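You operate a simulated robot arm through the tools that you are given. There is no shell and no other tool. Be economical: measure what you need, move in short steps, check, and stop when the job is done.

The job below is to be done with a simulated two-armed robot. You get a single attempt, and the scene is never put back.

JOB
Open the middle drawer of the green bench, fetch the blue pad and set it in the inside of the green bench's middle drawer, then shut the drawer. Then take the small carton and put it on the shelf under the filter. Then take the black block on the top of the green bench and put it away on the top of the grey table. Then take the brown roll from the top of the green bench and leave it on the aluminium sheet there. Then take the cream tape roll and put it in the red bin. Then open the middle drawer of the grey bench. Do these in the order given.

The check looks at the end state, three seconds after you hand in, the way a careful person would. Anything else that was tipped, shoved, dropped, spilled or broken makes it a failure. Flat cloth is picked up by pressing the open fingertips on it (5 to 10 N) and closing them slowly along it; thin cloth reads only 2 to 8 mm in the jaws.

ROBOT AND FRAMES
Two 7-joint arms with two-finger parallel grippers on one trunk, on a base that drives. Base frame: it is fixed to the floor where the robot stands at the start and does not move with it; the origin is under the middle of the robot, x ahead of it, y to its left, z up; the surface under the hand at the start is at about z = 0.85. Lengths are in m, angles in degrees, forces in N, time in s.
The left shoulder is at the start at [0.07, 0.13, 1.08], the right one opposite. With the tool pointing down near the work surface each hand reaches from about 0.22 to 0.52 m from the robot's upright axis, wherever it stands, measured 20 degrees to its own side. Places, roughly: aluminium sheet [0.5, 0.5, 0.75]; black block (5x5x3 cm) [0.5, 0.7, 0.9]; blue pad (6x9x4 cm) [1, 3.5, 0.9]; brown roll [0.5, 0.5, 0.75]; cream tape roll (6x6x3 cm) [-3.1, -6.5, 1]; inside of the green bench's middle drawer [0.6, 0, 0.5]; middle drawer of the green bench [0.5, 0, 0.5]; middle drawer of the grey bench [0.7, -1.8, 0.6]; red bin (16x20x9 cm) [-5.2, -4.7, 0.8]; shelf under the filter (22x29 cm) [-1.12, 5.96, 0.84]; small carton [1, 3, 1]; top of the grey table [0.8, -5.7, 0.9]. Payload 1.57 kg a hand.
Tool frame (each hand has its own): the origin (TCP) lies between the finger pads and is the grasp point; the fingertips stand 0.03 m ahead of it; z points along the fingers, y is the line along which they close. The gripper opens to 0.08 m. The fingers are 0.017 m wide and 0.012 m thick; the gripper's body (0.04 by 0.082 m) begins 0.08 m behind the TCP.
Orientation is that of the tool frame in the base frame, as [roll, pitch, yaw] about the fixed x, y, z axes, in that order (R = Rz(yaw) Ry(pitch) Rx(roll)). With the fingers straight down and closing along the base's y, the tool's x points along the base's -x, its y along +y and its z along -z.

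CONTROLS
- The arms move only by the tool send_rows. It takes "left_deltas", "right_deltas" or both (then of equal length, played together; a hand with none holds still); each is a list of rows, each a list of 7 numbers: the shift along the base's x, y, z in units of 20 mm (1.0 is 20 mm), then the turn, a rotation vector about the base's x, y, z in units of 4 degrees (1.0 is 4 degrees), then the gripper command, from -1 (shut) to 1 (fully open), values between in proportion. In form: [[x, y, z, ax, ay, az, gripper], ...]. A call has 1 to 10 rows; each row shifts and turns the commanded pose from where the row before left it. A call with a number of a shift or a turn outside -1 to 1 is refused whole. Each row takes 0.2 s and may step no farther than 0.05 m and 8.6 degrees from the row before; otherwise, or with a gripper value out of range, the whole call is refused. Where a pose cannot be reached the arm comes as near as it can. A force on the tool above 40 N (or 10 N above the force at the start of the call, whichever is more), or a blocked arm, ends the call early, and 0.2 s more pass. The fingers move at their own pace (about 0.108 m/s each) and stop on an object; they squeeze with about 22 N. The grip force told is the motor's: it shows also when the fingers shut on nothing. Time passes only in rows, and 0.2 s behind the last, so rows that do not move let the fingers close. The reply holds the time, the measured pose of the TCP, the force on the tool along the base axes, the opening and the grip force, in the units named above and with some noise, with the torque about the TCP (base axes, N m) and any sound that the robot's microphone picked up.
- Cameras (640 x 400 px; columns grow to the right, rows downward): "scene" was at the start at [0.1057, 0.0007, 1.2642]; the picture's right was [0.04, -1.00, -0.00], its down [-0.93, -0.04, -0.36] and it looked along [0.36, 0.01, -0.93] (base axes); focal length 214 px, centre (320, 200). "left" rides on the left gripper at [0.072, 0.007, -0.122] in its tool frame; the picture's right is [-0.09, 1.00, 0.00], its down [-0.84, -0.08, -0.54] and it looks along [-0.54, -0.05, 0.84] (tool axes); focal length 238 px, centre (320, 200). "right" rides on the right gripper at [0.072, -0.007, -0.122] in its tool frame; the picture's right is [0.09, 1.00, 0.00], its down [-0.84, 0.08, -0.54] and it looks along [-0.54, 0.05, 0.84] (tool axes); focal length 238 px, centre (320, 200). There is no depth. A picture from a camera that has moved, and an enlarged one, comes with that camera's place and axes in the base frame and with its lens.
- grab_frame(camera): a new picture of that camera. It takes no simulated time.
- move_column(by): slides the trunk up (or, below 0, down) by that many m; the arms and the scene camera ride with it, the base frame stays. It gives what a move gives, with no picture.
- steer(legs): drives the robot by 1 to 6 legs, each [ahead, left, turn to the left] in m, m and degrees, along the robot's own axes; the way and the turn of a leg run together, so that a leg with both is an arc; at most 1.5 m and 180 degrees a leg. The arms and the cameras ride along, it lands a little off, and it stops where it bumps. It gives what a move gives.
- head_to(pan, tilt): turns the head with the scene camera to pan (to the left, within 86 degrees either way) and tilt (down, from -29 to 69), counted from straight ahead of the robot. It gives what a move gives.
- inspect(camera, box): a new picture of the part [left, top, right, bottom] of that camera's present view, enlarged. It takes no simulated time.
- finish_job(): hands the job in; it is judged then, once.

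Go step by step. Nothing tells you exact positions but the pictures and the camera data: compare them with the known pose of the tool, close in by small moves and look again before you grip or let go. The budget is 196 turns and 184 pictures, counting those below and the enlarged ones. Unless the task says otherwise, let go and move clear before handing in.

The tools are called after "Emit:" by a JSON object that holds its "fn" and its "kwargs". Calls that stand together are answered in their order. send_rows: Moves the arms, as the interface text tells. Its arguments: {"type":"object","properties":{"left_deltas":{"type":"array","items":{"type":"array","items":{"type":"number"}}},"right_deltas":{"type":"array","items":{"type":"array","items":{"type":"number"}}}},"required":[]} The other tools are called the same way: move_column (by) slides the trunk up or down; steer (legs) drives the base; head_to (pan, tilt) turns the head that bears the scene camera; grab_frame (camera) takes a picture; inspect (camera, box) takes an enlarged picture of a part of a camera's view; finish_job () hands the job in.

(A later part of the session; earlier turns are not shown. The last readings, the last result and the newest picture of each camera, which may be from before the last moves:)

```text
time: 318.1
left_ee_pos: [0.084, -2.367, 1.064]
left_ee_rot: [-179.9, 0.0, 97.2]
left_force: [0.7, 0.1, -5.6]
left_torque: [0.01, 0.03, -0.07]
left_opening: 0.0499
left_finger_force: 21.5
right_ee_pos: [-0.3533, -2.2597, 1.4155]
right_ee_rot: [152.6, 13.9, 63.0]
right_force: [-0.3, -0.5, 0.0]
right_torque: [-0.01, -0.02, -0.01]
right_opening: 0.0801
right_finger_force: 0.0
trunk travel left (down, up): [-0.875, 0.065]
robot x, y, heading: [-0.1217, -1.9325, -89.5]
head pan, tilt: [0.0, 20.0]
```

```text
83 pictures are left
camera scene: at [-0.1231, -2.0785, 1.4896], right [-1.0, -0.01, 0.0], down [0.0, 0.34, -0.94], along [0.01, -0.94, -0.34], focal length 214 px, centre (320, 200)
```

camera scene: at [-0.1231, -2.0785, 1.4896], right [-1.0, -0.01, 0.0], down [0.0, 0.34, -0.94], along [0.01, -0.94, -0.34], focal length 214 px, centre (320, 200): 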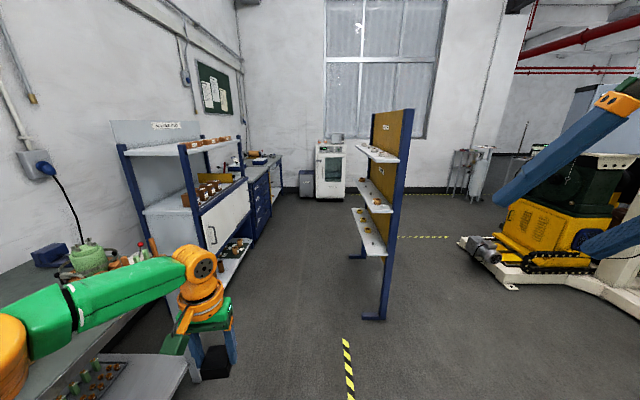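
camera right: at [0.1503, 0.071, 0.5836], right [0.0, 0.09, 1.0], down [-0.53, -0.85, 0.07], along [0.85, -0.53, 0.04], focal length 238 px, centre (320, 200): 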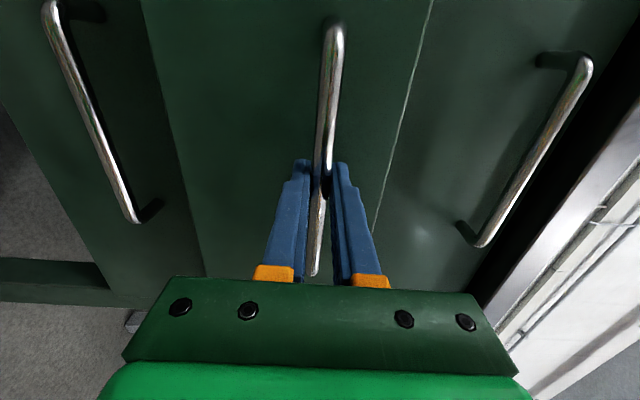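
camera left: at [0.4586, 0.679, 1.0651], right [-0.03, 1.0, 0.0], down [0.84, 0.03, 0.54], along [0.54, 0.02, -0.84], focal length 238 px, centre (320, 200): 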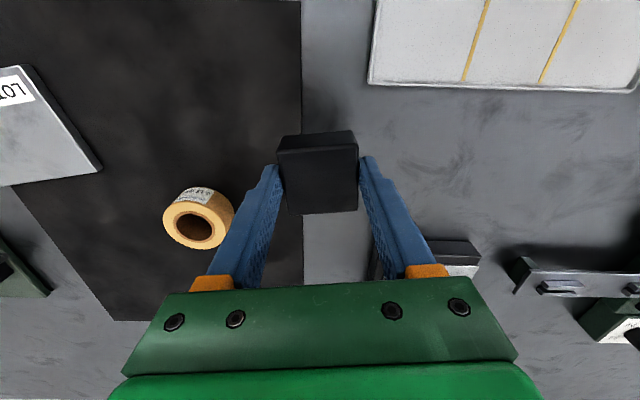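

Emit:
{"fn": "steer", "kwargs": {"legs": [[1.5, 0.2, 0], [1.3, 0, 0]]}}

Emit:
{"fn": "head_to", "kwargs": {"pan": 35, "tilt": 25}}

Emit:
{"fn": "grab_frame", "kwargs": {"camera": "scene"}}

Emit:
{"fn": "head_to", "kwargs": {"pan": -60, "tilt": 20}}

Emit:
{"fn": "grab_frame", "kwargs": {"camera": "scene"}}

```text
refused: leg 1 is longer than a leg can be; nothing moved
```

```text
time: 319.1
left_ee_pos: [0.0844, -2.3674, 1.0646]
left_ee_rot: [180.0, -0.1, 97.2]
left_force: [-0.4, 0.3, -4.4]
left_torque: [0.02, 0.03, -0.01]
left_opening: 0.0498
left_finger_force: 22.0
right_ee_pos: [-0.3517, -2.2611, 1.4152]
right_ee_rot: [152.6, 13.9, 63.1]
right_force: [0.3, -0.3, -0.5]
right_torque: [0.03, 0.0, 0.01]
right_opening: 0.0798
right_finger_force: 0.0
trunk travel left (down, up): [-0.875, 0.065]
robot x, y, heading: [-0.1261, -1.9329, -89.5]
head pan, tilt: [35.0, 25.0]
```

```text
82 pictures are left
camera scene: at [-0.07, -2.0615, 1.4814], right [-0.82, -0.58, 0.0], down [-0.25, 0.35, -0.91], along [0.52, -0.74, -0.42], focal length 214 px, centre (320, 200)
```

scene: 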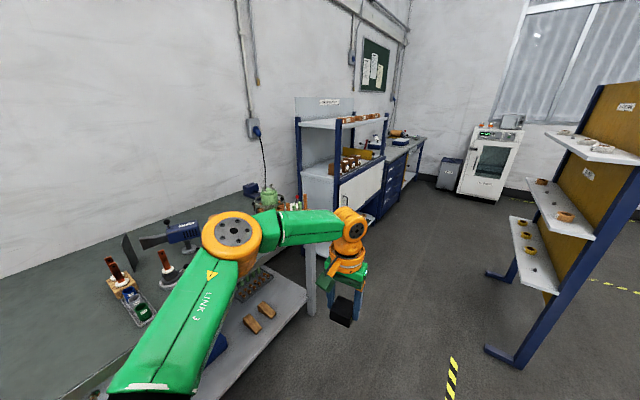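

```text
time: 320.8
left_ee_pos: [0.0838, -2.3677, 1.0643]
left_ee_rot: [-180.0, -0.1, 97.1]
left_force: [0.5, 0.3, -5.3]
left_torque: [0.05, -0.02, 0.01]
left_opening: 0.0497
left_finger_force: 22.1
right_ee_pos: [-0.3511, -2.2594, 1.4149]
right_ee_rot: [152.6, 13.9, 63.1]
right_force: [-0.3, 0.0, 0.3]
right_torque: [0.0, 0.0, 0.02]
right_opening: 0.08
right_finger_force: 0.0
trunk travel left (down, up): [-0.875, 0.065]
robot x, y, heading: [-0.1195, -1.9304, -89.6]
head pan, tilt: [-60.0, 20.0]
```

```text
81 pictures are left
camera scene: at [-0.2036, -2.0336, 1.4896], right [-0.51, 0.86, 0.0], down [0.29, 0.17, -0.94], along [-0.81, -0.48, -0.34], focal length 214 px, centre (320, 200)
```

scene: 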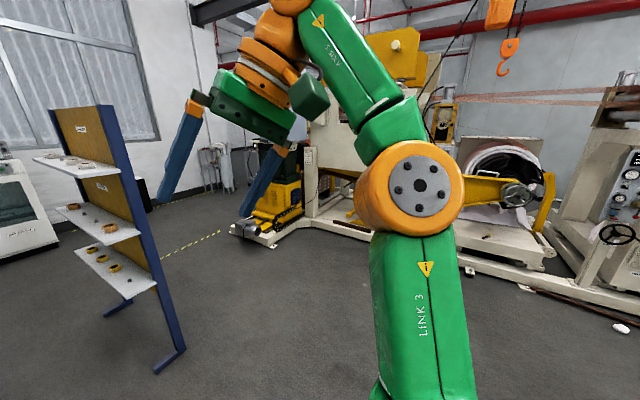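

Emit:
{"fn": "steer", "kwargs": {"legs": [[1.3, 0.12, 0], [1.4, 0, 0]]}}

Emit:
{"fn": "head_to", "kwargs": {"pan": 40, "tilt": 25}}

Emit:
{"fn": "grab_frame", "kwargs": {"camera": "scene"}}

```text
time: 334.0
left_ee_pos: [0.2338, -5.0683, 1.0629]
left_ee_rot: [-180.0, 0.0, 97.3]
left_force: [0.0, -0.5, -5.5]
left_torque: [0.0, 0.04, -0.01]
left_opening: 0.0499
left_finger_force: 21.7
right_ee_pos: [-0.2035, -4.9629, 1.4168]
right_ee_rot: [152.6, 13.9, 63.1]
right_force: [-0.1, 0.1, 0.2]
right_torque: [-0.02, 0.02, 0.02]
right_opening: 0.0804
right_finger_force: 0.0
trunk travel left (down, up): [-0.875, 0.065]
robot x, y, heading: [0.0256, -4.6335, -89.5]
head pan, tilt: [-60.0, 20.0]
```

```text
time: 335.8
left_ee_pos: [0.2343, -5.0702, 1.0637]
left_ee_rot: [179.9, 0.0, 97.3]
left_force: [-0.1, -0.4, -6.1]
left_torque: [0.01, -0.03, -0.02]
left_opening: 0.0497
left_finger_force: 22.2
right_ee_pos: [-0.2029, -4.9632, 1.4147]
right_ee_rot: [152.6, 13.9, 63.1]
right_force: [0.4, -0.8, 0.9]
right_torque: [0.01, -0.02, -0.02]
right_opening: 0.08
right_finger_force: 0.1
trunk travel left (down, up): [-0.875, 0.065]
robot x, y, heading: [0.0203, -4.6344, -89.5]
head pan, tilt: [40.0, 25.0]
```

```text
80 pictures are left
camera scene: at [0.0849, -4.7591, 1.4814], right [-0.76, -0.65, 0.0], down [-0.28, 0.32, -0.91], along [0.59, -0.69, -0.42], focal length 214 px, centre (320, 200)
```

scene: 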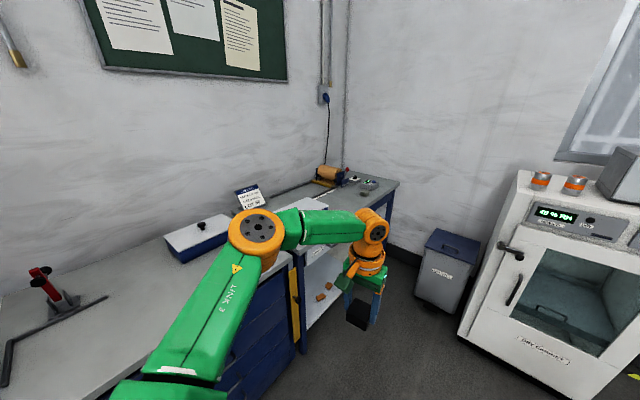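

Emit:
{"fn": "steer", "kwargs": {"legs": [[0.95, 0, 0], [0, 0, 89.5]]}}

Emit:
{"fn": "head_to", "kwargs": {"pan": 10, "tilt": 35}}

Emit:
{"fn": "grab_frame", "kwargs": {"camera": "scene"}}

```text
time: 344.6
left_ee_pos: [0.4724, -5.3788, 1.0637]
left_ee_rot: [-180.0, 0.0, -172.1]
left_force: [-0.5, 0.5, -5.4]
left_torque: [0.01, 0.05, 0.02]
left_opening: 0.0501
left_finger_force: 22.0
right_ee_pos: [0.3701, -5.8143, 1.4159]
right_ee_rot: [152.6, 13.9, 153.7]
right_force: [0.3, 0.7, 0.0]
right_torque: [-0.04, 0.01, -0.02]
right_opening: 0.0799
right_finger_force: 0.0
trunk travel left (down, up): [-0.875, 0.065]
robot x, y, heading: [0.0416, -5.5918, 1.1]
head pan, tilt: [40.0, 25.0]
```

```text
time: 345.5
left_ee_pos: [0.4719, -5.378, 1.0647]
left_ee_rot: [180.0, 0.0, -172.1]
left_force: [-0.4, -0.9, -6.2]
left_torque: [0.0, 0.03, -0.07]
left_opening: 0.0497
left_finger_force: 22.3
right_ee_pos: [0.3702, -5.814, 1.416]
right_ee_rot: [152.6, 13.9, 153.8]
right_force: [0.3, 0.1, -0.7]
right_torque: [0.0, -0.01, 0.03]
right_opening: 0.0798
right_finger_force: 0.1
trunk travel left (down, up): [-0.875, 0.065]
robot x, y, heading: [0.0422, -5.5937, 1.2]
head pan, tilt: [10.0, 35.0]
```

```text
79 pictures are left
camera scene: at [0.1781, -5.5736, 1.4657], right [0.19, -0.98, 0.0], down [-0.56, -0.11, -0.82], along [0.8, 0.16, -0.57], focal length 214 px, centre (320, 200)
```

scene: 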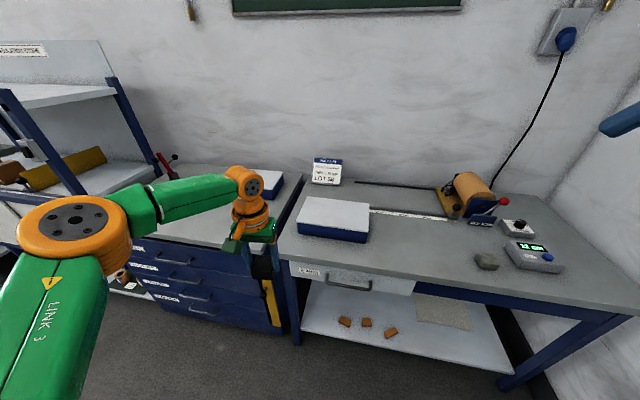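

The grey table starts at x≈0.655, y −5.33…−6.39; a free spot is ≈[0.77, −5.79]. I move in front of it.

Emit:
{"fn": "steer", "kwargs": {"legs": [[0.29, -0.36, -1.2]]}}

Emit:
{"fn": "send_rows", "kwargs": {"left_deltas": [[0, -0.8, 0, 0, 0, 0, -1], [0, -0.8, 0, 0, 0, 0, -1], [0, -0.8, 0, 0, 0, 0, -1]]}}

Emit:
{"fn": "move_column", "kwargs": {"by": -0.1}}

Emit:
{"fn": "grab_frame", "kwargs": {"camera": "left"}}

Emit:
{"fn": "grab_frame", "kwargs": {"camera": "scene"}}

```text
time: 348.3
left_ee_pos: [0.7671, -5.7431, 1.0642]
left_ee_rot: [180.0, -0.1, -173.4]
left_force: [-0.8, -0.1, -5.0]
left_torque: [0.0, 0.02, -0.02]
left_opening: 0.0496
left_finger_force: 21.8
right_ee_pos: [0.6547, -6.1768, 1.4165]
right_ee_rot: [152.6, 14.0, 152.4]
right_force: [0.2, 1.0, 0.2]
right_torque: [0.0, 0.0, -0.01]
right_opening: 0.0802
right_finger_force: 0.0
trunk travel left (down, up): [-0.875, 0.065]
robot x, y, heading: [0.3292, -5.9499, -0.0]
head pan, tilt: [10.0, 35.0]
stopped in leg 1: the robot was blocked; the commanded pose is now the measured one
```

```text
time: 349.1
left_ee_pos: [0.7468, -5.7809, 1.067]
left_ee_rot: [179.8, 0.0, -173.5]
left_force: [0.4, -0.2, -6.1]
left_torque: [-0.02, 0.03, -0.02]
left_opening: 0.0498
left_finger_force: 22.2
left hand out of reach, approached as far as the arm can: row 1, 2, 3
right_ee_pos: [0.6565, -6.18, 1.4158]
right_ee_rot: [152.6, 13.9, 152.3]
right_force: [-0.1, 0.1, 0.1]
right_torque: [-0.01, 0.0, 0.04]
right_opening: 0.0798
right_finger_force: 0.1
trunk travel left (down, up): [-0.875, 0.065]
robot x, y, heading: [0.3313, -5.9452, -0.5]
head pan, tilt: [10.0, 35.0]
```

```text
time: 350.4
left_ee_pos: [0.7476, -5.7788, 0.9661]
left_ee_rot: [-180.0, 0.0, -173.6]
left_force: [0.2, 0.1, -5.5]
left_torque: [-0.03, 0.02, -0.02]
left_opening: 0.0498
left_finger_force: 22.3
right_ee_pos: [0.6553, -6.178, 1.3159]
right_ee_rot: [152.6, 13.9, 152.3]
right_force: [-0.2, 0.1, 0.2]
right_torque: [-0.03, 0.0, 0.0]
right_opening: 0.0802
right_finger_force: 0.1
trunk travel left (down, up): [-0.775, 0.165]
robot x, y, heading: [0.3318, -5.9443, -0.4]
head pan, tilt: [10.0, 35.0]
```

```text
78 pictures are left
camera left: at [0.6753, -5.7819, 1.088], right [-0.02, 1.0, 0.0], down [0.84, 0.02, 0.54], along [0.54, 0.01, -0.84], focal length 238 px, centre (320, 200)
```

left: 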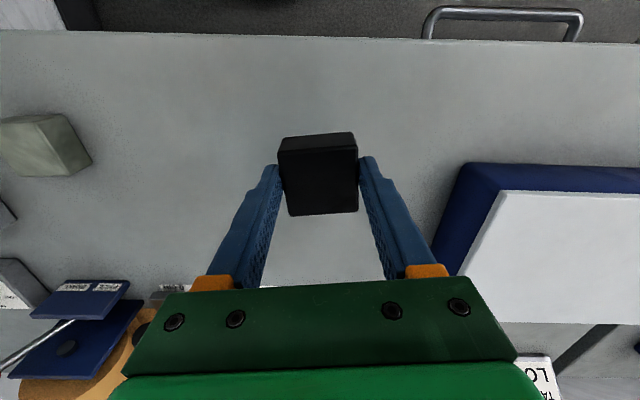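

```text
77 pictures are left
camera scene: at [0.4684, -5.9332, 1.3657], right [0.17, -0.99, 0.0], down [-0.57, -0.1, -0.82], along [0.81, 0.14, -0.57], focal length 214 px, centre (320, 200)
```

scene: 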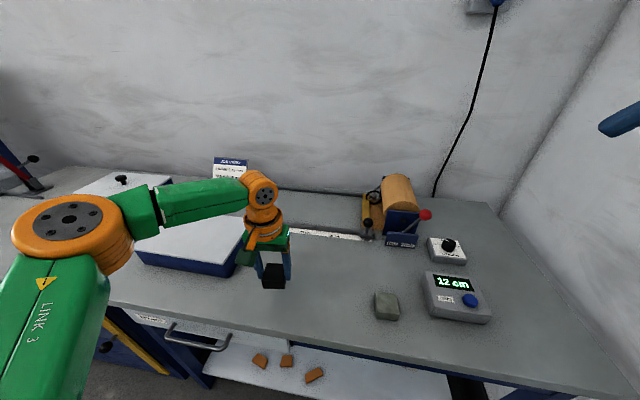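

The spot below is free. I lower to contact.

Emit:
{"fn": "move_column", "kwargs": {"by": -0.05}}

Emit:
{"fn": "send_rows", "kwargs": {"left_deltas": [[0, 0, -0.3, 0, 0, 0, -1], [0, 0, -0.2, 0, 0, 0, -1], [0, 0, -0.2, 0, 0, 0, -1], [0, 0, -0.2, 0, 0, 0, -1], [0, 0, -0.2, 0, 0, 0, -1]]}}

Emit:
{"fn": "grab_frame", "kwargs": {"camera": "scene"}}

```text
time: 351.3
left_ee_pos: [0.7481, -5.7794, 0.9163]
left_ee_rot: [180.0, -0.1, -173.5]
left_force: [-0.1, -0.1, -5.0]
left_torque: [-0.05, 0.02, 0.01]
left_opening: 0.0497
left_finger_force: 22.0
right_ee_pos: [0.6538, -6.1778, 1.2661]
right_ee_rot: [152.7, 14.0, 152.3]
right_force: [-0.6, -0.3, 0.2]
right_torque: [-0.01, -0.02, -0.02]
right_opening: 0.0801
right_finger_force: 0.2
trunk travel left (down, up): [-0.725, 0.215]
robot x, y, heading: [0.3284, -5.9451, -0.1]
head pan, tilt: [10.0, 35.0]
```

```text
time: 352.5
left_ee_pos: [0.743, -5.7789, 0.8983]
left_ee_rot: [-179.9, 0.5, -173.5]
left_force: [4.6, -0.8, 18.9]
left_torque: [0.19, -0.06, 0.04]
left_opening: 0.0499
left_finger_force: 22.4
left hand out of reach, approached as far as the arm can: row 5
right_ee_pos: [0.6515, -6.18, 1.2666]
right_ee_rot: [152.4, 14.0, 152.3]
right_force: [0.9, 0.2, -0.1]
right_torque: [-0.01, 0.01, 0.0]
right_opening: 0.0801
right_finger_force: 0.1
trunk travel left (down, up): [-0.725, 0.215]
robot x, y, heading: [0.3329, -5.9463, -0.2]
head pan, tilt: [10.0, 35.0]
```

```text
76 pictures are left
camera scene: at [0.4644, -5.9355, 1.3164], right [0.17, -0.99, 0.0], down [-0.56, -0.1, -0.82], along [0.81, 0.14, -0.57], focal length 214 px, centre (320, 200)
```

scene: 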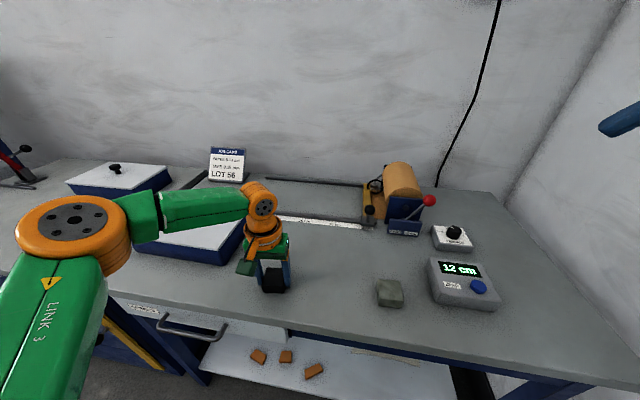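

Contact. Release, rise and back off; then check the block and the waste bin.

Emit:
{"fn": "send_rows", "kwargs": {"left_deltas": [[0, 0, 0.1, 0, 0, 0, 0], [0, 0, 0, 0, 0, 0, 1], [0, 0, 0, 0, 0, 0, 1]]}}

Emit:
{"fn": "move_column", "kwargs": {"by": 0.12}}

Emit:
{"fn": "steer", "kwargs": {"legs": [[-0.4, 0.15, 0]]}}

Emit:
{"fn": "head_to", "kwargs": {"pan": -25, "tilt": 35}}

Emit:
{"fn": "grab_frame", "kwargs": {"camera": "scene"}}

```text
time: 353.3
left_ee_pos: [0.7425, -5.7766, 0.8989]
left_ee_rot: [180.0, 0.0, -173.5]
left_force: [0.9, 0.3, 0.1]
left_torque: [0.01, 0.0, 0.0]
left_opening: 0.0799
left_finger_force: 0.0
right_ee_pos: [0.653, -6.1794, 1.2662]
right_ee_rot: [152.5, 14.0, 152.3]
right_force: [-0.2, -1.8, 0.8]
right_torque: [-0.01, 0.02, -0.02]
right_opening: 0.08
right_finger_force: 0.0
trunk travel left (down, up): [-0.725, 0.215]
robot x, y, heading: [0.3317, -5.9458, -0.3]
head pan, tilt: [10.0, 35.0]
```

```text
time: 354.8
left_ee_pos: [0.7449, -5.7766, 1.0177]
left_ee_rot: [-179.9, 0.0, -173.5]
left_force: [-0.4, -0.6, -0.5]
left_torque: [-0.03, -0.03, -0.03]
left_opening: 0.0798
left_finger_force: 0.2
right_ee_pos: [0.6551, -6.1771, 1.3854]
right_ee_rot: [152.7, 14.0, 152.2]
right_force: [0.1, 0.1, 0.0]
right_torque: [-0.01, -0.02, -0.03]
right_opening: 0.0799
right_finger_force: 0.1
trunk travel left (down, up): [-0.845, 0.095]
robot x, y, heading: [0.3323, -5.9445, -0.2]
head pan, tilt: [10.0, 35.0]
```

```text
time: 355.6
left_ee_pos: [0.74, -5.7738, 1.0188]
left_ee_rot: [-180.0, -0.1, -173.2]
left_force: [1.0, 0.0, 0.5]
left_torque: [0.02, 0.03, 0.03]
left_opening: 0.0802
left_finger_force: 0.0
right_ee_pos: [0.6523, -6.1754, 1.3851]
right_ee_rot: [152.6, 13.9, 152.6]
right_force: [-1.0, 0.2, 0.2]
right_torque: [-0.01, -0.02, -0.01]
right_opening: 0.0799
right_finger_force: 0.0
trunk travel left (down, up): [-0.845, 0.095]
robot x, y, heading: [0.3265, -5.9466, 0.1]
head pan, tilt: [10.0, 35.0]
stopped in leg 1: the robot was blocked; the commanded pose is now the measured one
```

```text
time: 356.6
left_ee_pos: [0.7403, -5.7736, 1.0181]
left_ee_rot: [180.0, 0.1, -173.2]
left_force: [-0.4, 0.6, -0.3]
left_torque: [-0.01, -0.02, 0.0]
left_opening: 0.0801
left_finger_force: 0.0
right_ee_pos: [0.6513, -6.1757, 1.3859]
right_ee_rot: [152.5, 14.0, 152.7]
right_force: [-0.5, -0.2, -0.5]
right_torque: [-0.02, -0.01, -0.01]
right_opening: 0.08
right_finger_force: 0.1
trunk travel left (down, up): [-0.845, 0.095]
robot x, y, heading: [0.3276, -5.9431, -0.0]
head pan, tilt: [-25.0, 35.0]
```

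```text
75 pictures are left
camera scene: at [0.4568, -5.984, 1.4359], right [-0.42, -0.91, 0.0], down [-0.52, 0.24, -0.82], along [0.74, -0.34, -0.57], focal length 214 px, centre (320, 200)
```

scene: 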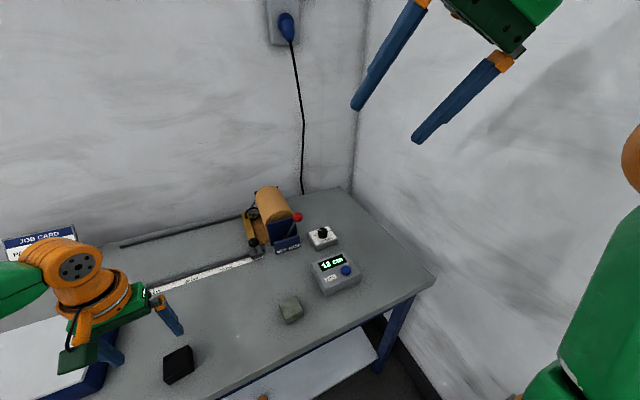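

The robot is blocked when backing; I look to the right for what it touches.

Emit:
{"fn": "head_to", "kwargs": {"pan": -86, "tilt": 50}}

Emit:
{"fn": "grab_frame", "kwargs": {"camera": "scene"}}

Emit:
{"fn": "head_to", "kwargs": {"pan": -86, "tilt": 15}}

Emit:
{"fn": "grab_frame", "kwargs": {"camera": "scene"}}

```text
time: 357.9
left_ee_pos: [0.7394, -5.774, 1.019]
left_ee_rot: [-180.0, 0.1, -173.2]
left_force: [0.0, -1.2, -0.5]
left_torque: [0.02, 0.02, -0.01]
left_opening: 0.08
left_finger_force: 0.0
right_ee_pos: [0.6516, -6.1749, 1.386]
right_ee_rot: [152.6, 14.0, 152.7]
right_force: [1.0, 0.1, 0.1]
right_torque: [0.0, -0.01, -0.02]
right_opening: 0.0799
right_finger_force: 0.0
trunk travel left (down, up): [-0.845, 0.095]
robot x, y, heading: [0.3262, -5.9453, 0.2]
head pan, tilt: [-85.9, 50.0]
```

```text
74 pictures are left
camera scene: at [0.3827, -6.0239, 1.4141], right [-1.0, -0.07, 0.0], down [-0.06, 0.76, -0.64], along [0.05, -0.64, -0.77], focal length 214 px, centre (320, 200)
```

scene: 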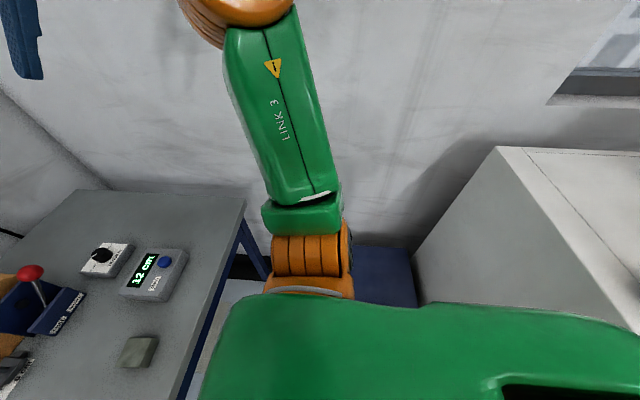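

```text
time: 358.9
left_ee_pos: [0.7391, -5.7733, 1.0177]
left_ee_rot: [-180.0, 0.1, -173.2]
left_force: [0.7, -0.1, 0.0]
left_torque: [0.02, -0.01, 0.02]
left_opening: 0.0798
left_finger_force: 0.0
right_ee_pos: [0.6512, -6.1761, 1.3866]
right_ee_rot: [152.6, 14.0, 152.5]
right_force: [-0.1, 0.4, 0.9]
right_torque: [0.03, 0.03, 0.01]
right_opening: 0.0798
right_finger_force: 0.0
trunk travel left (down, up): [-0.845, 0.095]
robot x, y, heading: [0.3277, -5.9451, 0.1]
head pan, tilt: [-85.9, 15.0]
```

```text
73 pictures are left
camera scene: at [0.3838, -6.0402, 1.4678], right [-1.0, -0.07, 0.0], down [-0.02, 0.26, -0.97], along [0.07, -0.96, -0.26], focal length 214 px, centre (320, 200)
```

scene: 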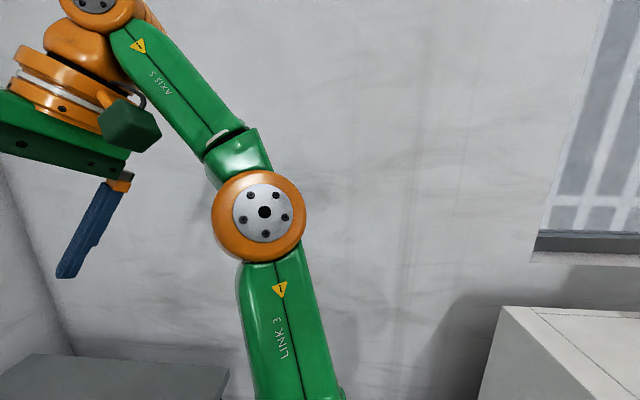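

The right elbow is near the side wall. I pull the right hand inward, then try moving left only.

Emit:
{"fn": "send_rows", "kwargs": {"right_deltas": [[-0.3, 1, 0, 0, 0, 0, 1], [-0.3, 1, 0, 0, 0, 0, 1], [-0.3, 1, 0, 0, 0, 0, 1], [-0.3, 1, 0, 0, 0, 0, 1], [-0.3, 1, 0, 0, 0, 0, 1]]}}

Emit:
{"fn": "steer", "kwargs": {"legs": [[0, 0.05, 0]]}}

Emit:
{"fn": "grab_frame", "kwargs": {"camera": "scene"}}

```text
time: 360.1
left_ee_pos: [0.7404, -5.7723, 1.0168]
left_ee_rot: [-179.9, 0.2, -173.3]
left_force: [-0.2, 0.7, -0.1]
left_torque: [-0.03, 0.03, 0.03]
left_opening: 0.0801
left_finger_force: 0.1
right_ee_pos: [0.6195, -6.0725, 1.3885]
right_ee_rot: [152.6, 13.9, 152.7]
right_force: [-0.1, 0.3, -1.0]
right_torque: [-0.01, 0.0, -0.02]
right_opening: 0.08
right_finger_force: 0.1
trunk travel left (down, up): [-0.845, 0.095]
robot x, y, heading: [0.3287, -5.9451, 0.1]
head pan, tilt: [-85.9, 15.0]
```

```text
time: 361.0
left_ee_pos: [0.7399, -5.7315, 1.0197]
left_ee_rot: [179.6, 0.1, -173.4]
left_force: [0.1, -1.0, 1.0]
left_torque: [0.05, 0.02, -0.02]
left_opening: 0.0799
left_finger_force: 0.1
right_ee_pos: [0.6211, -6.0346, 1.3872]
right_ee_rot: [152.0, 13.8, 152.4]
right_force: [1.2, -1.1, -0.2]
right_torque: [0.05, 0.02, 0.05]
right_opening: 0.0798
right_finger_force: 0.0
trunk travel left (down, up): [-0.845, 0.095]
robot x, y, heading: [0.3275, -5.8933, -0.1]
head pan, tilt: [-85.9, 15.0]
```

```text
72 pictures are left
camera scene: at [0.3836, -6.0009, 1.4671], right [-1.0, -0.07, 0.0], down [-0.02, 0.27, -0.96], along [0.07, -0.96, -0.27], focal length 214 px, centre (320, 200)
```

scene: 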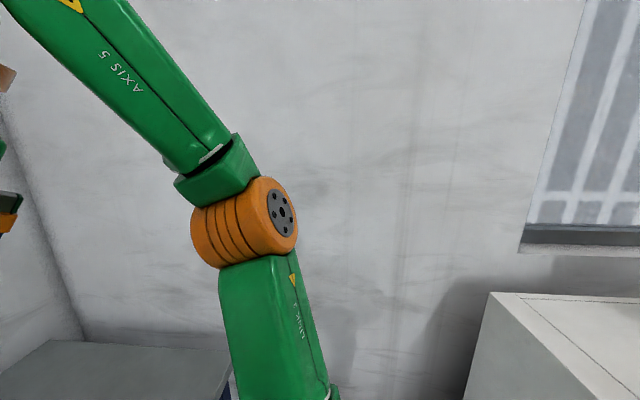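

Emit:
{"fn": "steer", "kwargs": {"legs": [[-0.1, 0.05, 0]]}}

Emit:
{"fn": "steer", "kwargs": {"legs": [[-0.25, 0.1, 0]]}}

Emit:
{"fn": "head_to", "kwargs": {"pan": -40, "tilt": 40}}

Emit:
{"fn": "grab_frame", "kwargs": {"camera": "scene"}}

```text
time: 362.2
left_ee_pos: [0.6443, -5.6757, 1.0161]
left_ee_rot: [179.9, -0.1, -173.2]
left_force: [1.3, 0.0, 0.0]
left_torque: [0.04, 0.0, 0.02]
left_opening: 0.0802
left_finger_force: 0.1
right_ee_pos: [0.5274, -5.9779, 1.3856]
right_ee_rot: [152.6, 13.7, 152.6]
right_force: [-0.2, 0.3, 0.2]
right_torque: [0.03, 0.04, 0.05]
right_opening: 0.0801
right_finger_force: 0.0
trunk travel left (down, up): [-0.845, 0.095]
robot x, y, heading: [0.2285, -5.8456, 0.3]
head pan, tilt: [-85.9, 15.0]
```

```text
time: 364.1
left_ee_pos: [0.3963, -5.5774, 1.0164]
left_ee_rot: [179.8, -0.1, -173.1]
left_force: [0.2, -0.4, 0.0]
left_torque: [0.02, 0.02, 0.02]
left_opening: 0.08
left_finger_force: 0.0
right_ee_pos: [0.277, -5.8785, 1.3865]
right_ee_rot: [152.5, 13.8, 152.6]
right_force: [0.2, -0.1, 0.3]
right_torque: [0.03, -0.01, 0.06]
right_opening: 0.0797
right_finger_force: 0.0
trunk travel left (down, up): [-0.845, 0.095]
robot x, y, heading: [-0.0226, -5.7494, 0.2]
head pan, tilt: [-85.9, 15.0]
```

```text
time: 365.3
left_ee_pos: [0.3919, -5.5766, 1.0173]
left_ee_rot: [180.0, 0.2, -173.0]
left_force: [0.3, 0.4, -0.4]
left_torque: [0.0, 0.0, -0.02]
left_opening: 0.08
left_finger_force: 0.1
right_ee_pos: [0.2757, -5.8774, 1.3874]
right_ee_rot: [152.4, 13.9, 152.6]
right_force: [0.4, 0.7, 0.7]
right_torque: [-0.01, 0.05, 0.0]
right_opening: 0.0801
right_finger_force: 0.1
trunk travel left (down, up): [-0.845, 0.095]
robot x, y, heading: [-0.021, -5.7491, -0.0]
head pan, tilt: [-40.0, 40.0]
```

```text
71 pictures are left
camera scene: at [0.095, -5.8049, 1.4283], right [-0.64, -0.77, 0.0], down [-0.49, 0.41, -0.77], along [0.59, -0.49, -0.64], focal length 214 px, centre (320, 200)
```

scene: 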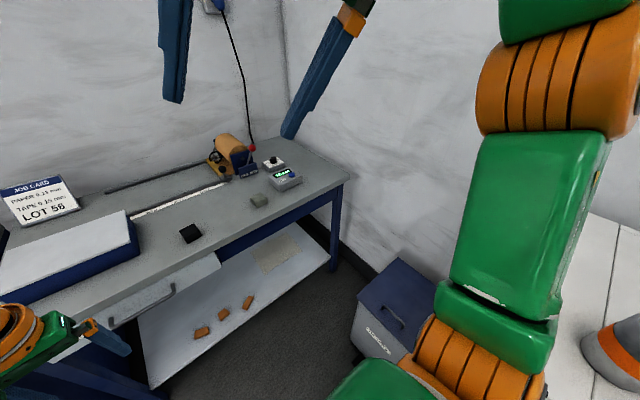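

Free again: block stands on the grey table and the bin is untouched. I retrace the lane back to the green bench.

Emit:
{"fn": "steer", "kwargs": {"legs": [[0.03, 0.12, 0], [0, 0, -89.5], [-1.0, 0, 0], [-1.4, 0, 0], [-1.3, -0.12, 0]]}}

Emit:
{"fn": "steer", "kwargs": {"legs": [[-1.2, -0.55, 0], [-1.3, 0, 0], [0, 0, 90]]}}

Emit:
{"fn": "head_to", "kwargs": {"pan": 5, "tilt": 35}}

Emit:
{"fn": "grab_frame", "kwargs": {"camera": "scene"}}

```text
time: 387.9
left_ee_pos: [-0.0026, -2.3198, 1.0183]
left_ee_rot: [180.0, 0.0, 97.0]
left_force: [-0.7, 0.7, -0.2]
left_torque: [-0.02, 0.0, -0.05]
left_opening: 0.0799
left_finger_force: 0.0
right_ee_pos: [-0.3054, -2.2028, 1.3864]
right_ee_rot: [152.6, 13.9, 62.7]
right_force: [-0.4, -0.9, -0.7]
right_torque: [-0.01, 0.0, -0.04]
right_opening: 0.0799
right_finger_force: 0.0
trunk travel left (down, up): [-0.845, 0.095]
robot x, y, heading: [-0.1759, -1.9094, -89.7]
head pan, tilt: [-40.0, 40.0]
```

```text
time: 404.4
left_ee_pos: [-0.2974, 0.7363, 1.018]
left_ee_rot: [-180.0, 0.2, -173.7]
left_force: [-0.3, 0.0, 0.2]
left_torque: [-0.03, 0.0, -0.01]
left_opening: 0.0801
left_finger_force: 0.1
right_ee_pos: [-0.4179, 0.4358, 1.3878]
right_ee_rot: [152.4, 13.9, 152.1]
right_force: [-0.4, 0.3, 0.3]
right_torque: [0.0, -0.01, -0.01]
right_opening: 0.0799
right_finger_force: 0.1
trunk travel left (down, up): [-0.845, 0.095]
robot x, y, heading: [-0.7103, 0.5679, -0.3]
head pan, tilt: [-40.0, 40.0]
```

```text
time: 405.5
left_ee_pos: [-0.2974, 0.7359, 1.018]
left_ee_rot: [180.0, 0.1, -173.7]
left_force: [-0.2, -0.4, 0.4]
left_torque: [0.02, 0.01, 0.0]
left_opening: 0.0801
left_finger_force: 0.0
right_ee_pos: [-0.4178, 0.4356, 1.3869]
right_ee_rot: [152.6, 14.0, 152.0]
right_force: [-0.3, -0.4, -0.6]
right_torque: [0.0, 0.0, 0.0]
right_opening: 0.0797
right_finger_force: 0.0
trunk travel left (down, up): [-0.845, 0.095]
robot x, y, heading: [-0.7096, 0.5684, -0.4]
head pan, tilt: [5.0, 35.0]
```

```text
70 pictures are left
camera scene: at [-0.5737, 0.5719, 1.4358], right [0.08, -1.0, 0.0], down [-0.57, -0.05, -0.82], along [0.82, 0.07, -0.57], focal length 214 px, centre (320, 200)
```

scene: 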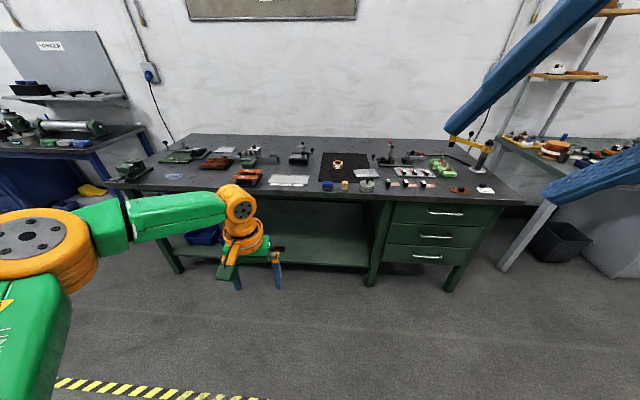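

I lean the hand 25° forward for reach, and drive up to the roll.

Emit:
{"fn": "send_rows", "kwargs": {"left_deltas": [[0.4, 0, 0.2, 0.1, -0.89, 0, 1], [0.4, 0, 0.2, 0.1, -0.89, 0, 1], [0.4, 0, 0.2, 0.1, -0.89, 0, 1], [0.4, 0, 0.2, 0.1, -0.89, 0, 1], [0.4, 0, 0.2, 0.1, -0.89, 0, 1], [0.4, 0, 0.2, 0.1, -0.89, 0, 1], [0.4, 0, 0.2, 0.1, -0.89, 0, 1]]}}

Emit:
{"fn": "steer", "kwargs": {"legs": [[0.78, -0.19, 0.3]]}}

Emit:
{"fn": "head_to", "kwargs": {"pan": 5, "tilt": 45}}

Emit:
{"fn": "grab_frame", "kwargs": {"camera": "scene"}}

Emit:
{"fn": "grab_frame", "kwargs": {"camera": "left"}}

```text
time: 407.1
left_ee_pos: [-0.2414, 0.7346, 1.0472]
left_ee_rot: [180.0, 25.2, -173.7]
left_force: [0.2, 0.0, 0.5]
left_torque: [0.0, -0.03, 0.02]
left_opening: 0.0799
left_finger_force: 0.0
right_ee_pos: [-0.4184, 0.4348, 1.3877]
right_ee_rot: [152.5, 13.8, 152.1]
right_force: [-0.2, 0.6, -0.5]
right_torque: [0.02, 0.0, 0.02]
right_opening: 0.0799
right_finger_force: 0.0
trunk travel left (down, up): [-0.845, 0.095]
robot x, y, heading: [-0.7081, 0.5642, -0.5]
head pan, tilt: [5.0, 35.0]
```

```text
time: 411.5
left_ee_pos: [0.5406, 0.56, 1.0476]
left_ee_rot: [180.0, 25.2, -172.2]
left_force: [0.1, 0.3, 0.6]
left_torque: [-0.01, -0.01, -0.01]
left_opening: 0.08
left_finger_force: 0.0
right_ee_pos: [0.3716, 0.2573, 1.3892]
right_ee_rot: [152.5, 14.0, 153.6]
right_force: [-0.5, -0.6, 0.2]
right_torque: [0.02, -0.01, 0.05]
right_opening: 0.0798
right_finger_force: 0.1
trunk travel left (down, up): [-0.845, 0.095]
robot x, y, heading: [0.0793, 0.3816, 1.0]
head pan, tilt: [5.0, 35.0]
```

```text
time: 412.2
left_ee_pos: [0.5417, 0.5593, 1.0474]
left_ee_rot: [-180.0, 25.1, -172.2]
left_force: [0.3, -0.3, -0.2]
left_torque: [0.02, -0.03, 0.01]
left_opening: 0.08
left_finger_force: 0.1
right_ee_pos: [0.3735, 0.2561, 1.3881]
right_ee_rot: [152.6, 14.0, 153.6]
right_force: [-0.6, -0.5, -0.1]
right_torque: [-0.02, 0.0, -0.02]
right_opening: 0.0799
right_finger_force: 0.1
trunk travel left (down, up): [-0.845, 0.095]
robot x, y, heading: [0.0782, 0.3802, 1.1]
head pan, tilt: [5.0, 45.0]
```

```text
69 pictures are left
camera scene: at [0.2071, 0.3884, 1.4211], right [0.11, -0.99, 0.0], down [-0.7, -0.08, -0.71], along [0.7, 0.08, -0.71], focal length 214 px, centre (320, 200)
```

scene: 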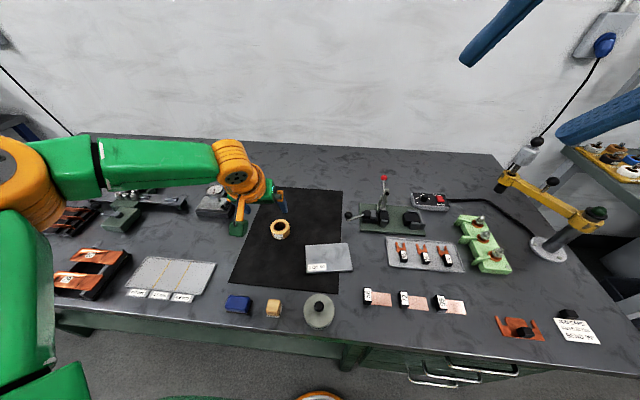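

```text
68 pictures are left
camera left: at [0.425, 0.5493, 1.1259], right [-0.05, 1.0, 0.04], down [0.53, 0.0, 0.85], along [0.84, 0.07, -0.53], focal length 238 px, centre (320, 200)
```

left: 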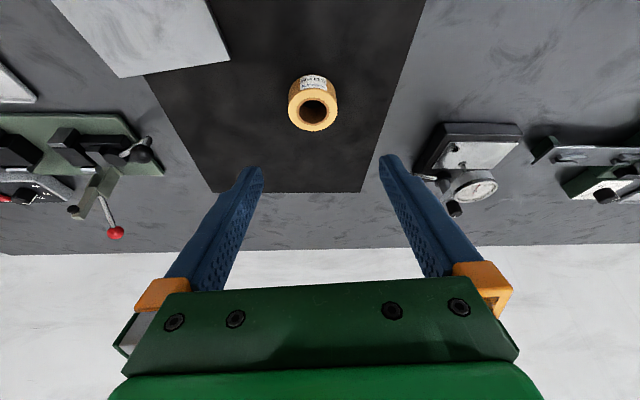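

Emit:
{"fn": "steer", "kwargs": {"legs": [[0.035, 0.005, -1.0]]}}

Emit:
{"fn": "send_rows", "kwargs": {"left_deltas": [[0.5, 0, 0, 0, 0, 0, 1], [0.5, 0, 0, 0, 0, 0, 1]]}}

Emit:
{"fn": "move_column", "kwargs": {"by": -0.11}}

Emit:
{"fn": "grab_frame", "kwargs": {"camera": "left"}}

Emit:
{"fn": "inspect", "kwargs": {"camera": "scene", "box": [200, 150, 400, 275]}}

```text
time: 413.1
left_ee_pos: [0.5742, 0.556, 1.0495]
left_ee_rot: [-179.9, 25.5, -173.1]
left_force: [-0.1, -1.4, 0.9]
left_torque: [-0.01, -0.02, 0.01]
left_opening: 0.0801
left_finger_force: 0.0
right_ee_pos: [0.3975, 0.2558, 1.3896]
right_ee_rot: [152.2, 14.4, 152.5]
right_force: [-0.7, 0.5, -0.1]
right_torque: [0.03, -0.07, -0.01]
right_opening: 0.0798
right_finger_force: 0.1
trunk travel left (down, up): [-0.845, 0.095]
robot x, y, heading: [0.113, 0.3827, 0.2]
head pan, tilt: [5.0, 45.0]
```

```text
time: 413.6
left_ee_pos: [0.599, 0.5571, 1.0467]
left_ee_rot: [-179.9, 25.2, -173.2]
left_force: [0.1, -0.3, -0.5]
left_torque: [0.01, 0.01, 0.01]
left_opening: 0.0799
left_finger_force: 0.1
right_ee_pos: [0.4049, 0.257, 1.3891]
right_ee_rot: [152.5, 14.0, 152.5]
right_force: [-0.6, 0.4, 1.0]
right_torque: [0.04, 0.0, 0.02]
right_opening: 0.0801
right_finger_force: 0.0
trunk travel left (down, up): [-0.845, 0.095]
robot x, y, heading: [0.1124, 0.3853, -0.1]
head pan, tilt: [5.0, 45.0]
```

```text
time: 415.1
left_ee_pos: [0.5998, 0.5574, 0.9371]
left_ee_rot: [179.9, 25.2, -173.2]
left_force: [-0.3, -0.5, 0.0]
left_torque: [0.02, 0.01, -0.02]
left_opening: 0.08
left_finger_force: 0.2
right_ee_pos: [0.4053, 0.2576, 1.2778]
right_ee_rot: [152.5, 14.0, 152.5]
right_force: [0.7, -0.5, -0.5]
right_torque: [-0.02, -0.03, 0.0]
right_opening: 0.08
right_finger_force: 0.0
trunk travel left (down, up): [-0.735, 0.205]
robot x, y, heading: [0.1133, 0.3869, 0.1]
head pan, tilt: [5.0, 45.0]
```

```text
67 pictures are left
camera left: at [0.4831, 0.5489, 1.0162], right [-0.04, 1.0, 0.04], down [0.53, -0.01, 0.85], along [0.85, 0.05, -0.53], focal length 238 px, centre (320, 200)
```

left: 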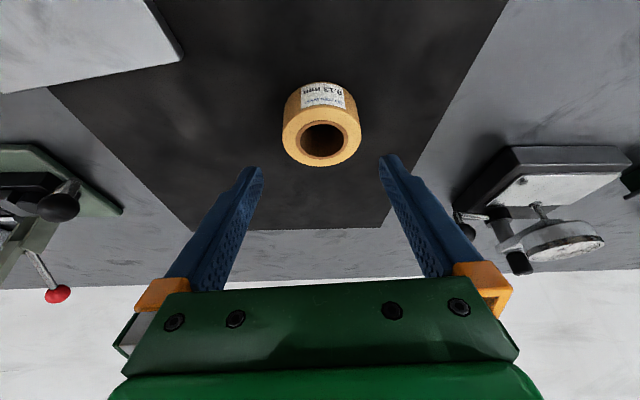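

```text
3.20 times, centred on (300, 212) of scene
camera zoom: at [0.2424, 0.3913, 1.3111], right [0.09, -1.0, 0.0], down [-0.7, -0.06, -0.71], along [0.7, 0.06, -0.71], focal length 686 px, centre (384, 160)
```

zoom: 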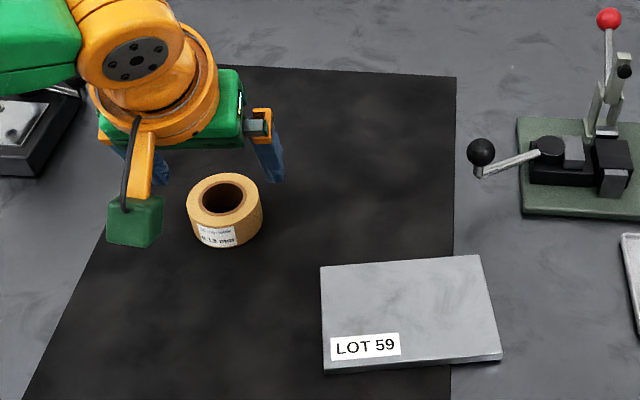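

Aligned with the roll. Lower, close, lift.

Emit:
{"fn": "move_column", "kwargs": {"by": -0.036}}

Emit:
{"fn": "send_rows", "kwargs": {"left_deltas": [[0, 0, -0.1, 0, 0, 0, 1], [0, 0, 0, 0, 0, 0, 0.6], [0, 0, 0, 0, 0, 0, -1], [0, 0, 0, 0, 0, 0, -1], [0, 0, 0, 0, 0, 0, -1]]}}

Emit:
{"fn": "grab_frame", "kwargs": {"camera": "left"}}

```text
time: 415.9
left_ee_pos: [0.6009, 0.557, 0.9008]
left_ee_rot: [-180.0, 25.2, -173.2]
left_force: [1.1, 0.4, 1.0]
left_torque: [0.01, 0.01, 0.0]
left_opening: 0.08
left_finger_force: 0.1
right_ee_pos: [0.4052, 0.2556, 1.2414]
right_ee_rot: [152.6, 14.0, 152.6]
right_force: [0.3, 0.6, 0.0]
right_torque: [0.01, 0.0, -0.02]
right_opening: 0.0799
right_finger_force: 0.1
trunk travel left (down, up): [-0.699, 0.241]
robot x, y, heading: [0.1146, 0.3849, -0.1]
head pan, tilt: [5.0, 45.0]
```

```text
time: 417.1
left_ee_pos: [0.6008, 0.5585, 0.8979]
left_ee_rot: [180.0, 25.0, -173.1]
left_force: [-0.4, 0.6, 0.8]
left_torque: [0.01, 0.01, -0.04]
left_opening: 0.0584
left_finger_force: 21.7
right_ee_pos: [0.4048, 0.2567, 1.2406]
right_ee_rot: [152.5, 14.0, 152.6]
right_force: [0.4, -0.1, 0.1]
right_torque: [0.0, 0.02, 0.02]
right_opening: 0.08
right_finger_force: 0.0
trunk travel left (down, up): [-0.699, 0.241]
robot x, y, heading: [0.1116, 0.3841, 0.2]
head pan, tilt: [5.0, 45.0]
```

```text
65 pictures are left
camera left: at [0.4836, 0.5491, 0.9781], right [-0.04, 1.0, 0.04], down [0.53, -0.01, 0.85], along [0.85, 0.05, -0.53], focal length 238 px, centre (320, 200)
```

left: 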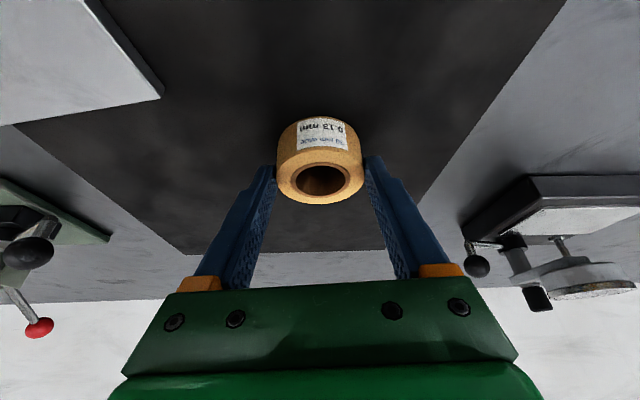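

Gripped. Lift and carry it over the sheet (centre ≈[0.527, 0.398]).

Emit:
{"fn": "move_column", "kwargs": {"by": 0.07}}

Emit:
{"fn": "steer", "kwargs": {"legs": [[-0.079, -0.16, 0]]}}

Emit:
{"fn": "grab_frame", "kwargs": {"camera": "left"}}

Emit:
{"fn": "inspect", "kwargs": {"camera": "scene", "box": [180, 150, 380, 275]}}

```text
time: 418.1
left_ee_pos: [0.5995, 0.5574, 0.9686]
left_ee_rot: [179.9, 25.2, -173.1]
left_force: [0.1, 0.4, -0.2]
left_torque: [0.02, -0.01, -0.02]
left_opening: 0.0584
left_finger_force: 21.4
right_ee_pos: [0.4067, 0.2565, 1.3107]
right_ee_rot: [152.5, 14.0, 152.6]
right_force: [0.4, 0.2, 0.0]
right_torque: [0.02, 0.0, -0.01]
right_opening: 0.0802
right_finger_force: 0.0
trunk travel left (down, up): [-0.769, 0.171]
robot x, y, heading: [0.1159, 0.3887, 0.2]
head pan, tilt: [5.0, 45.0]
```

```text
time: 419.6
left_ee_pos: [0.5219, 0.4022, 0.9675]
left_ee_rot: [-179.8, 25.1, -172.9]
left_force: [0.1, -0.4, -1.0]
left_torque: [-0.02, 0.01, -0.01]
left_opening: 0.0585
left_finger_force: 22.5
right_ee_pos: [0.3288, 0.1014, 1.3118]
right_ee_rot: [152.8, 14.0, 152.8]
right_force: [-0.8, -0.2, -0.2]
right_torque: [-0.04, 0.0, 0.0]
right_opening: 0.0799
right_finger_force: 0.1
trunk travel left (down, up): [-0.769, 0.171]
robot x, y, heading: [0.0318, 0.2226, 0.2]
head pan, tilt: [5.0, 45.0]
```

```text
64 pictures are left
camera left: at [0.4063, 0.3929, 1.0472], right [-0.04, 1.0, 0.04], down [0.53, -0.01, 0.85], along [0.84, 0.05, -0.53], focal length 238 px, centre (320, 200)
```

left: 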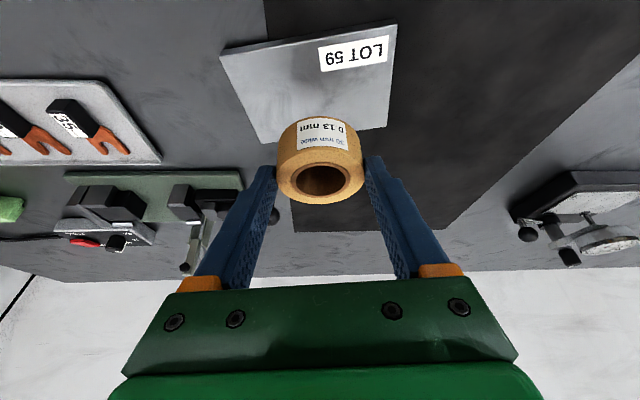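

```text
3.20 times, centred on (280, 212) of scene
camera zoom: at [0.1661, 0.2354, 1.3448], right [0.09, -1.0, 0.0], down [-0.71, -0.07, -0.71], along [0.7, 0.06, -0.71], focal length 686 px, centre (448, 160)
```

zoom: 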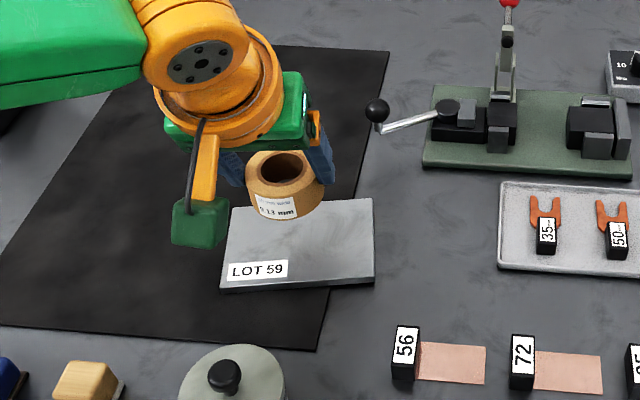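

Centred over the sheet. Lower to contact and release.

Emit:
{"fn": "move_column", "kwargs": {"by": -0.052}}

Emit:
{"fn": "send_rows", "kwargs": {"left_deltas": [[-0.2, -0.1, -0.15, 0, 0, 0, -1], [0, 0, -0.15, 0, 0, 0, -1], [0, 0, -0.15, 0, 0, 0, -1], [0, 0, -0.1, 0, 0, 0, -1]]}}

Emit:
{"fn": "inspect", "kwargs": {"camera": "scene", "box": [200, 170, 360, 270]}}

```text
time: 420.6
left_ee_pos: [0.521, 0.3984, 0.9175]
left_ee_rot: [-179.9, 25.3, -173.0]
left_force: [0.0, 0.6, 0.8]
left_torque: [-0.03, -0.01, 0.01]
left_opening: 0.0583
left_finger_force: 22.2
right_ee_pos: [0.3281, 0.0974, 1.2602]
right_ee_rot: [152.6, 13.9, 152.7]
right_force: [-0.1, 0.4, 0.6]
right_torque: [0.0, 0.0, 0.0]
right_opening: 0.0801
right_finger_force: 0.1
trunk travel left (down, up): [-0.717, 0.223]
robot x, y, heading: [0.0321, 0.2259, 0.6]
head pan, tilt: [5.0, 45.0]
```

```text
time: 421.6
left_ee_pos: [0.5178, 0.3968, 0.9091]
left_ee_rot: [-179.8, 25.6, -173.1]
left_force: [6.5, 3.0, 18.3]
left_torque: [0.12, -0.09, 0.0]
left_opening: 0.0584
left_finger_force: 22.2
right_ee_pos: [0.326, 0.0988, 1.2601]
right_ee_rot: [152.5, 14.1, 152.7]
right_force: [0.6, 0.2, -0.4]
right_torque: [0.02, -0.02, -0.04]
right_opening: 0.08
right_finger_force: 0.0
trunk travel left (down, up): [-0.717, 0.223]
robot x, y, heading: [0.0318, 0.2266, 0.3]
head pan, tilt: [5.0, 45.0]
```

```text
4.00 times, centred on (280, 220) of scene
camera zoom: at [0.1619, 0.232, 1.2937], right [0.09, -1.0, 0.0], down [-0.7, -0.06, -0.71], along [0.71, 0.06, -0.71], focal length 858 px, centre (480, 120)
```

zoom: 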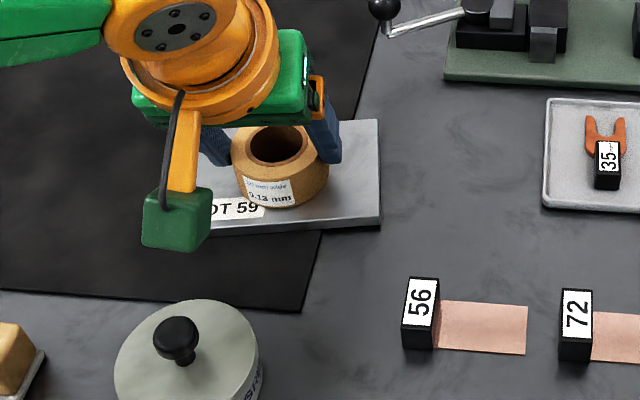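

Emit:
{"fn": "send_rows", "kwargs": {"left_deltas": [[0, 0, 0.15, 0, 0, 0, -1], [0, 0, 0, 0, 0, 0, 0.3], [0, 0, 0, 0, 0, 0, 1], [0, 0, 0, 0, 0, 0, 1]]}}

Emit:
{"fn": "move_column", "kwargs": {"by": 0.13}}

Emit:
{"fn": "steer", "kwargs": {"legs": [[-0.5, 0, 0]]}}

Emit:
{"fn": "inspect", "kwargs": {"camera": "scene", "box": [180, 100, 420, 250]}}

```text
time: 422.6
left_ee_pos: [0.5169, 0.3961, 0.9081]
left_ee_rot: [179.9, 25.1, -173.1]
left_force: [0.1, -0.8, 0.6]
left_torque: [0.0, -0.01, 0.0]
left_opening: 0.08
left_finger_force: 0.0
right_ee_pos: [0.3275, 0.0981, 1.2594]
right_ee_rot: [152.5, 14.0, 152.7]
right_force: [-0.8, 0.0, -0.3]
right_torque: [0.02, 0.01, 0.02]
right_opening: 0.0799
right_finger_force: 0.1
trunk travel left (down, up): [-0.717, 0.223]
robot x, y, heading: [0.0314, 0.2303, 0.2]
head pan, tilt: [5.0, 45.0]
```

```text
time: 424.2
left_ee_pos: [0.5185, 0.3974, 1.0383]
left_ee_rot: [179.9, 25.2, -173.1]
left_force: [0.9, 0.0, -0.5]
left_torque: [-0.02, -0.02, 0.0]
left_opening: 0.0799
left_finger_force: 0.0
right_ee_pos: [0.3285, 0.0978, 1.3894]
right_ee_rot: [152.4, 14.0, 152.6]
right_force: [-0.3, -0.3, 0.4]
right_torque: [0.01, 0.01, -0.01]
right_opening: 0.0799
right_finger_force: 0.0
trunk travel left (down, up): [-0.847, 0.093]
robot x, y, heading: [0.0342, 0.2276, 0.3]
head pan, tilt: [5.0, 45.0]
```

```text
time: 427.1
left_ee_pos: [0.016, 0.3956, 1.0375]
left_ee_rot: [180.0, 25.2, -173.0]
left_force: [-0.5, -0.4, 0.0]
left_torque: [0.02, 0.01, -0.02]
left_opening: 0.0798
left_finger_force: 0.1
right_ee_pos: [-0.1716, 0.0971, 1.3883]
right_ee_rot: [152.7, 13.8, 152.8]
right_force: [0.6, 0.3, 0.6]
right_torque: [0.0, 0.04, 0.04]
right_opening: 0.08
right_finger_force: 0.2
trunk travel left (down, up): [-0.847, 0.093]
robot x, y, heading: [-0.4687, 0.2252, 0.2]
head pan, tilt: [5.0, 45.0]
```

```text
2.67 times, centred on (300, 175) of scene
camera zoom: at [-0.3366, 0.2301, 1.4228], right [0.09, -1.0, 0.0], down [-0.71, -0.07, -0.71], along [0.7, 0.07, -0.71], focal length 572 px, centre (373, 267)
```

zoom: 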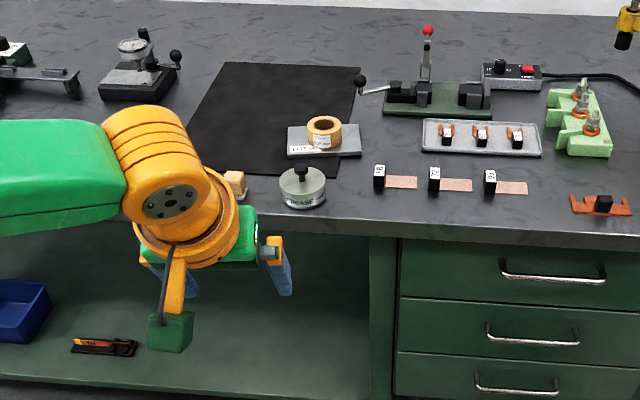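

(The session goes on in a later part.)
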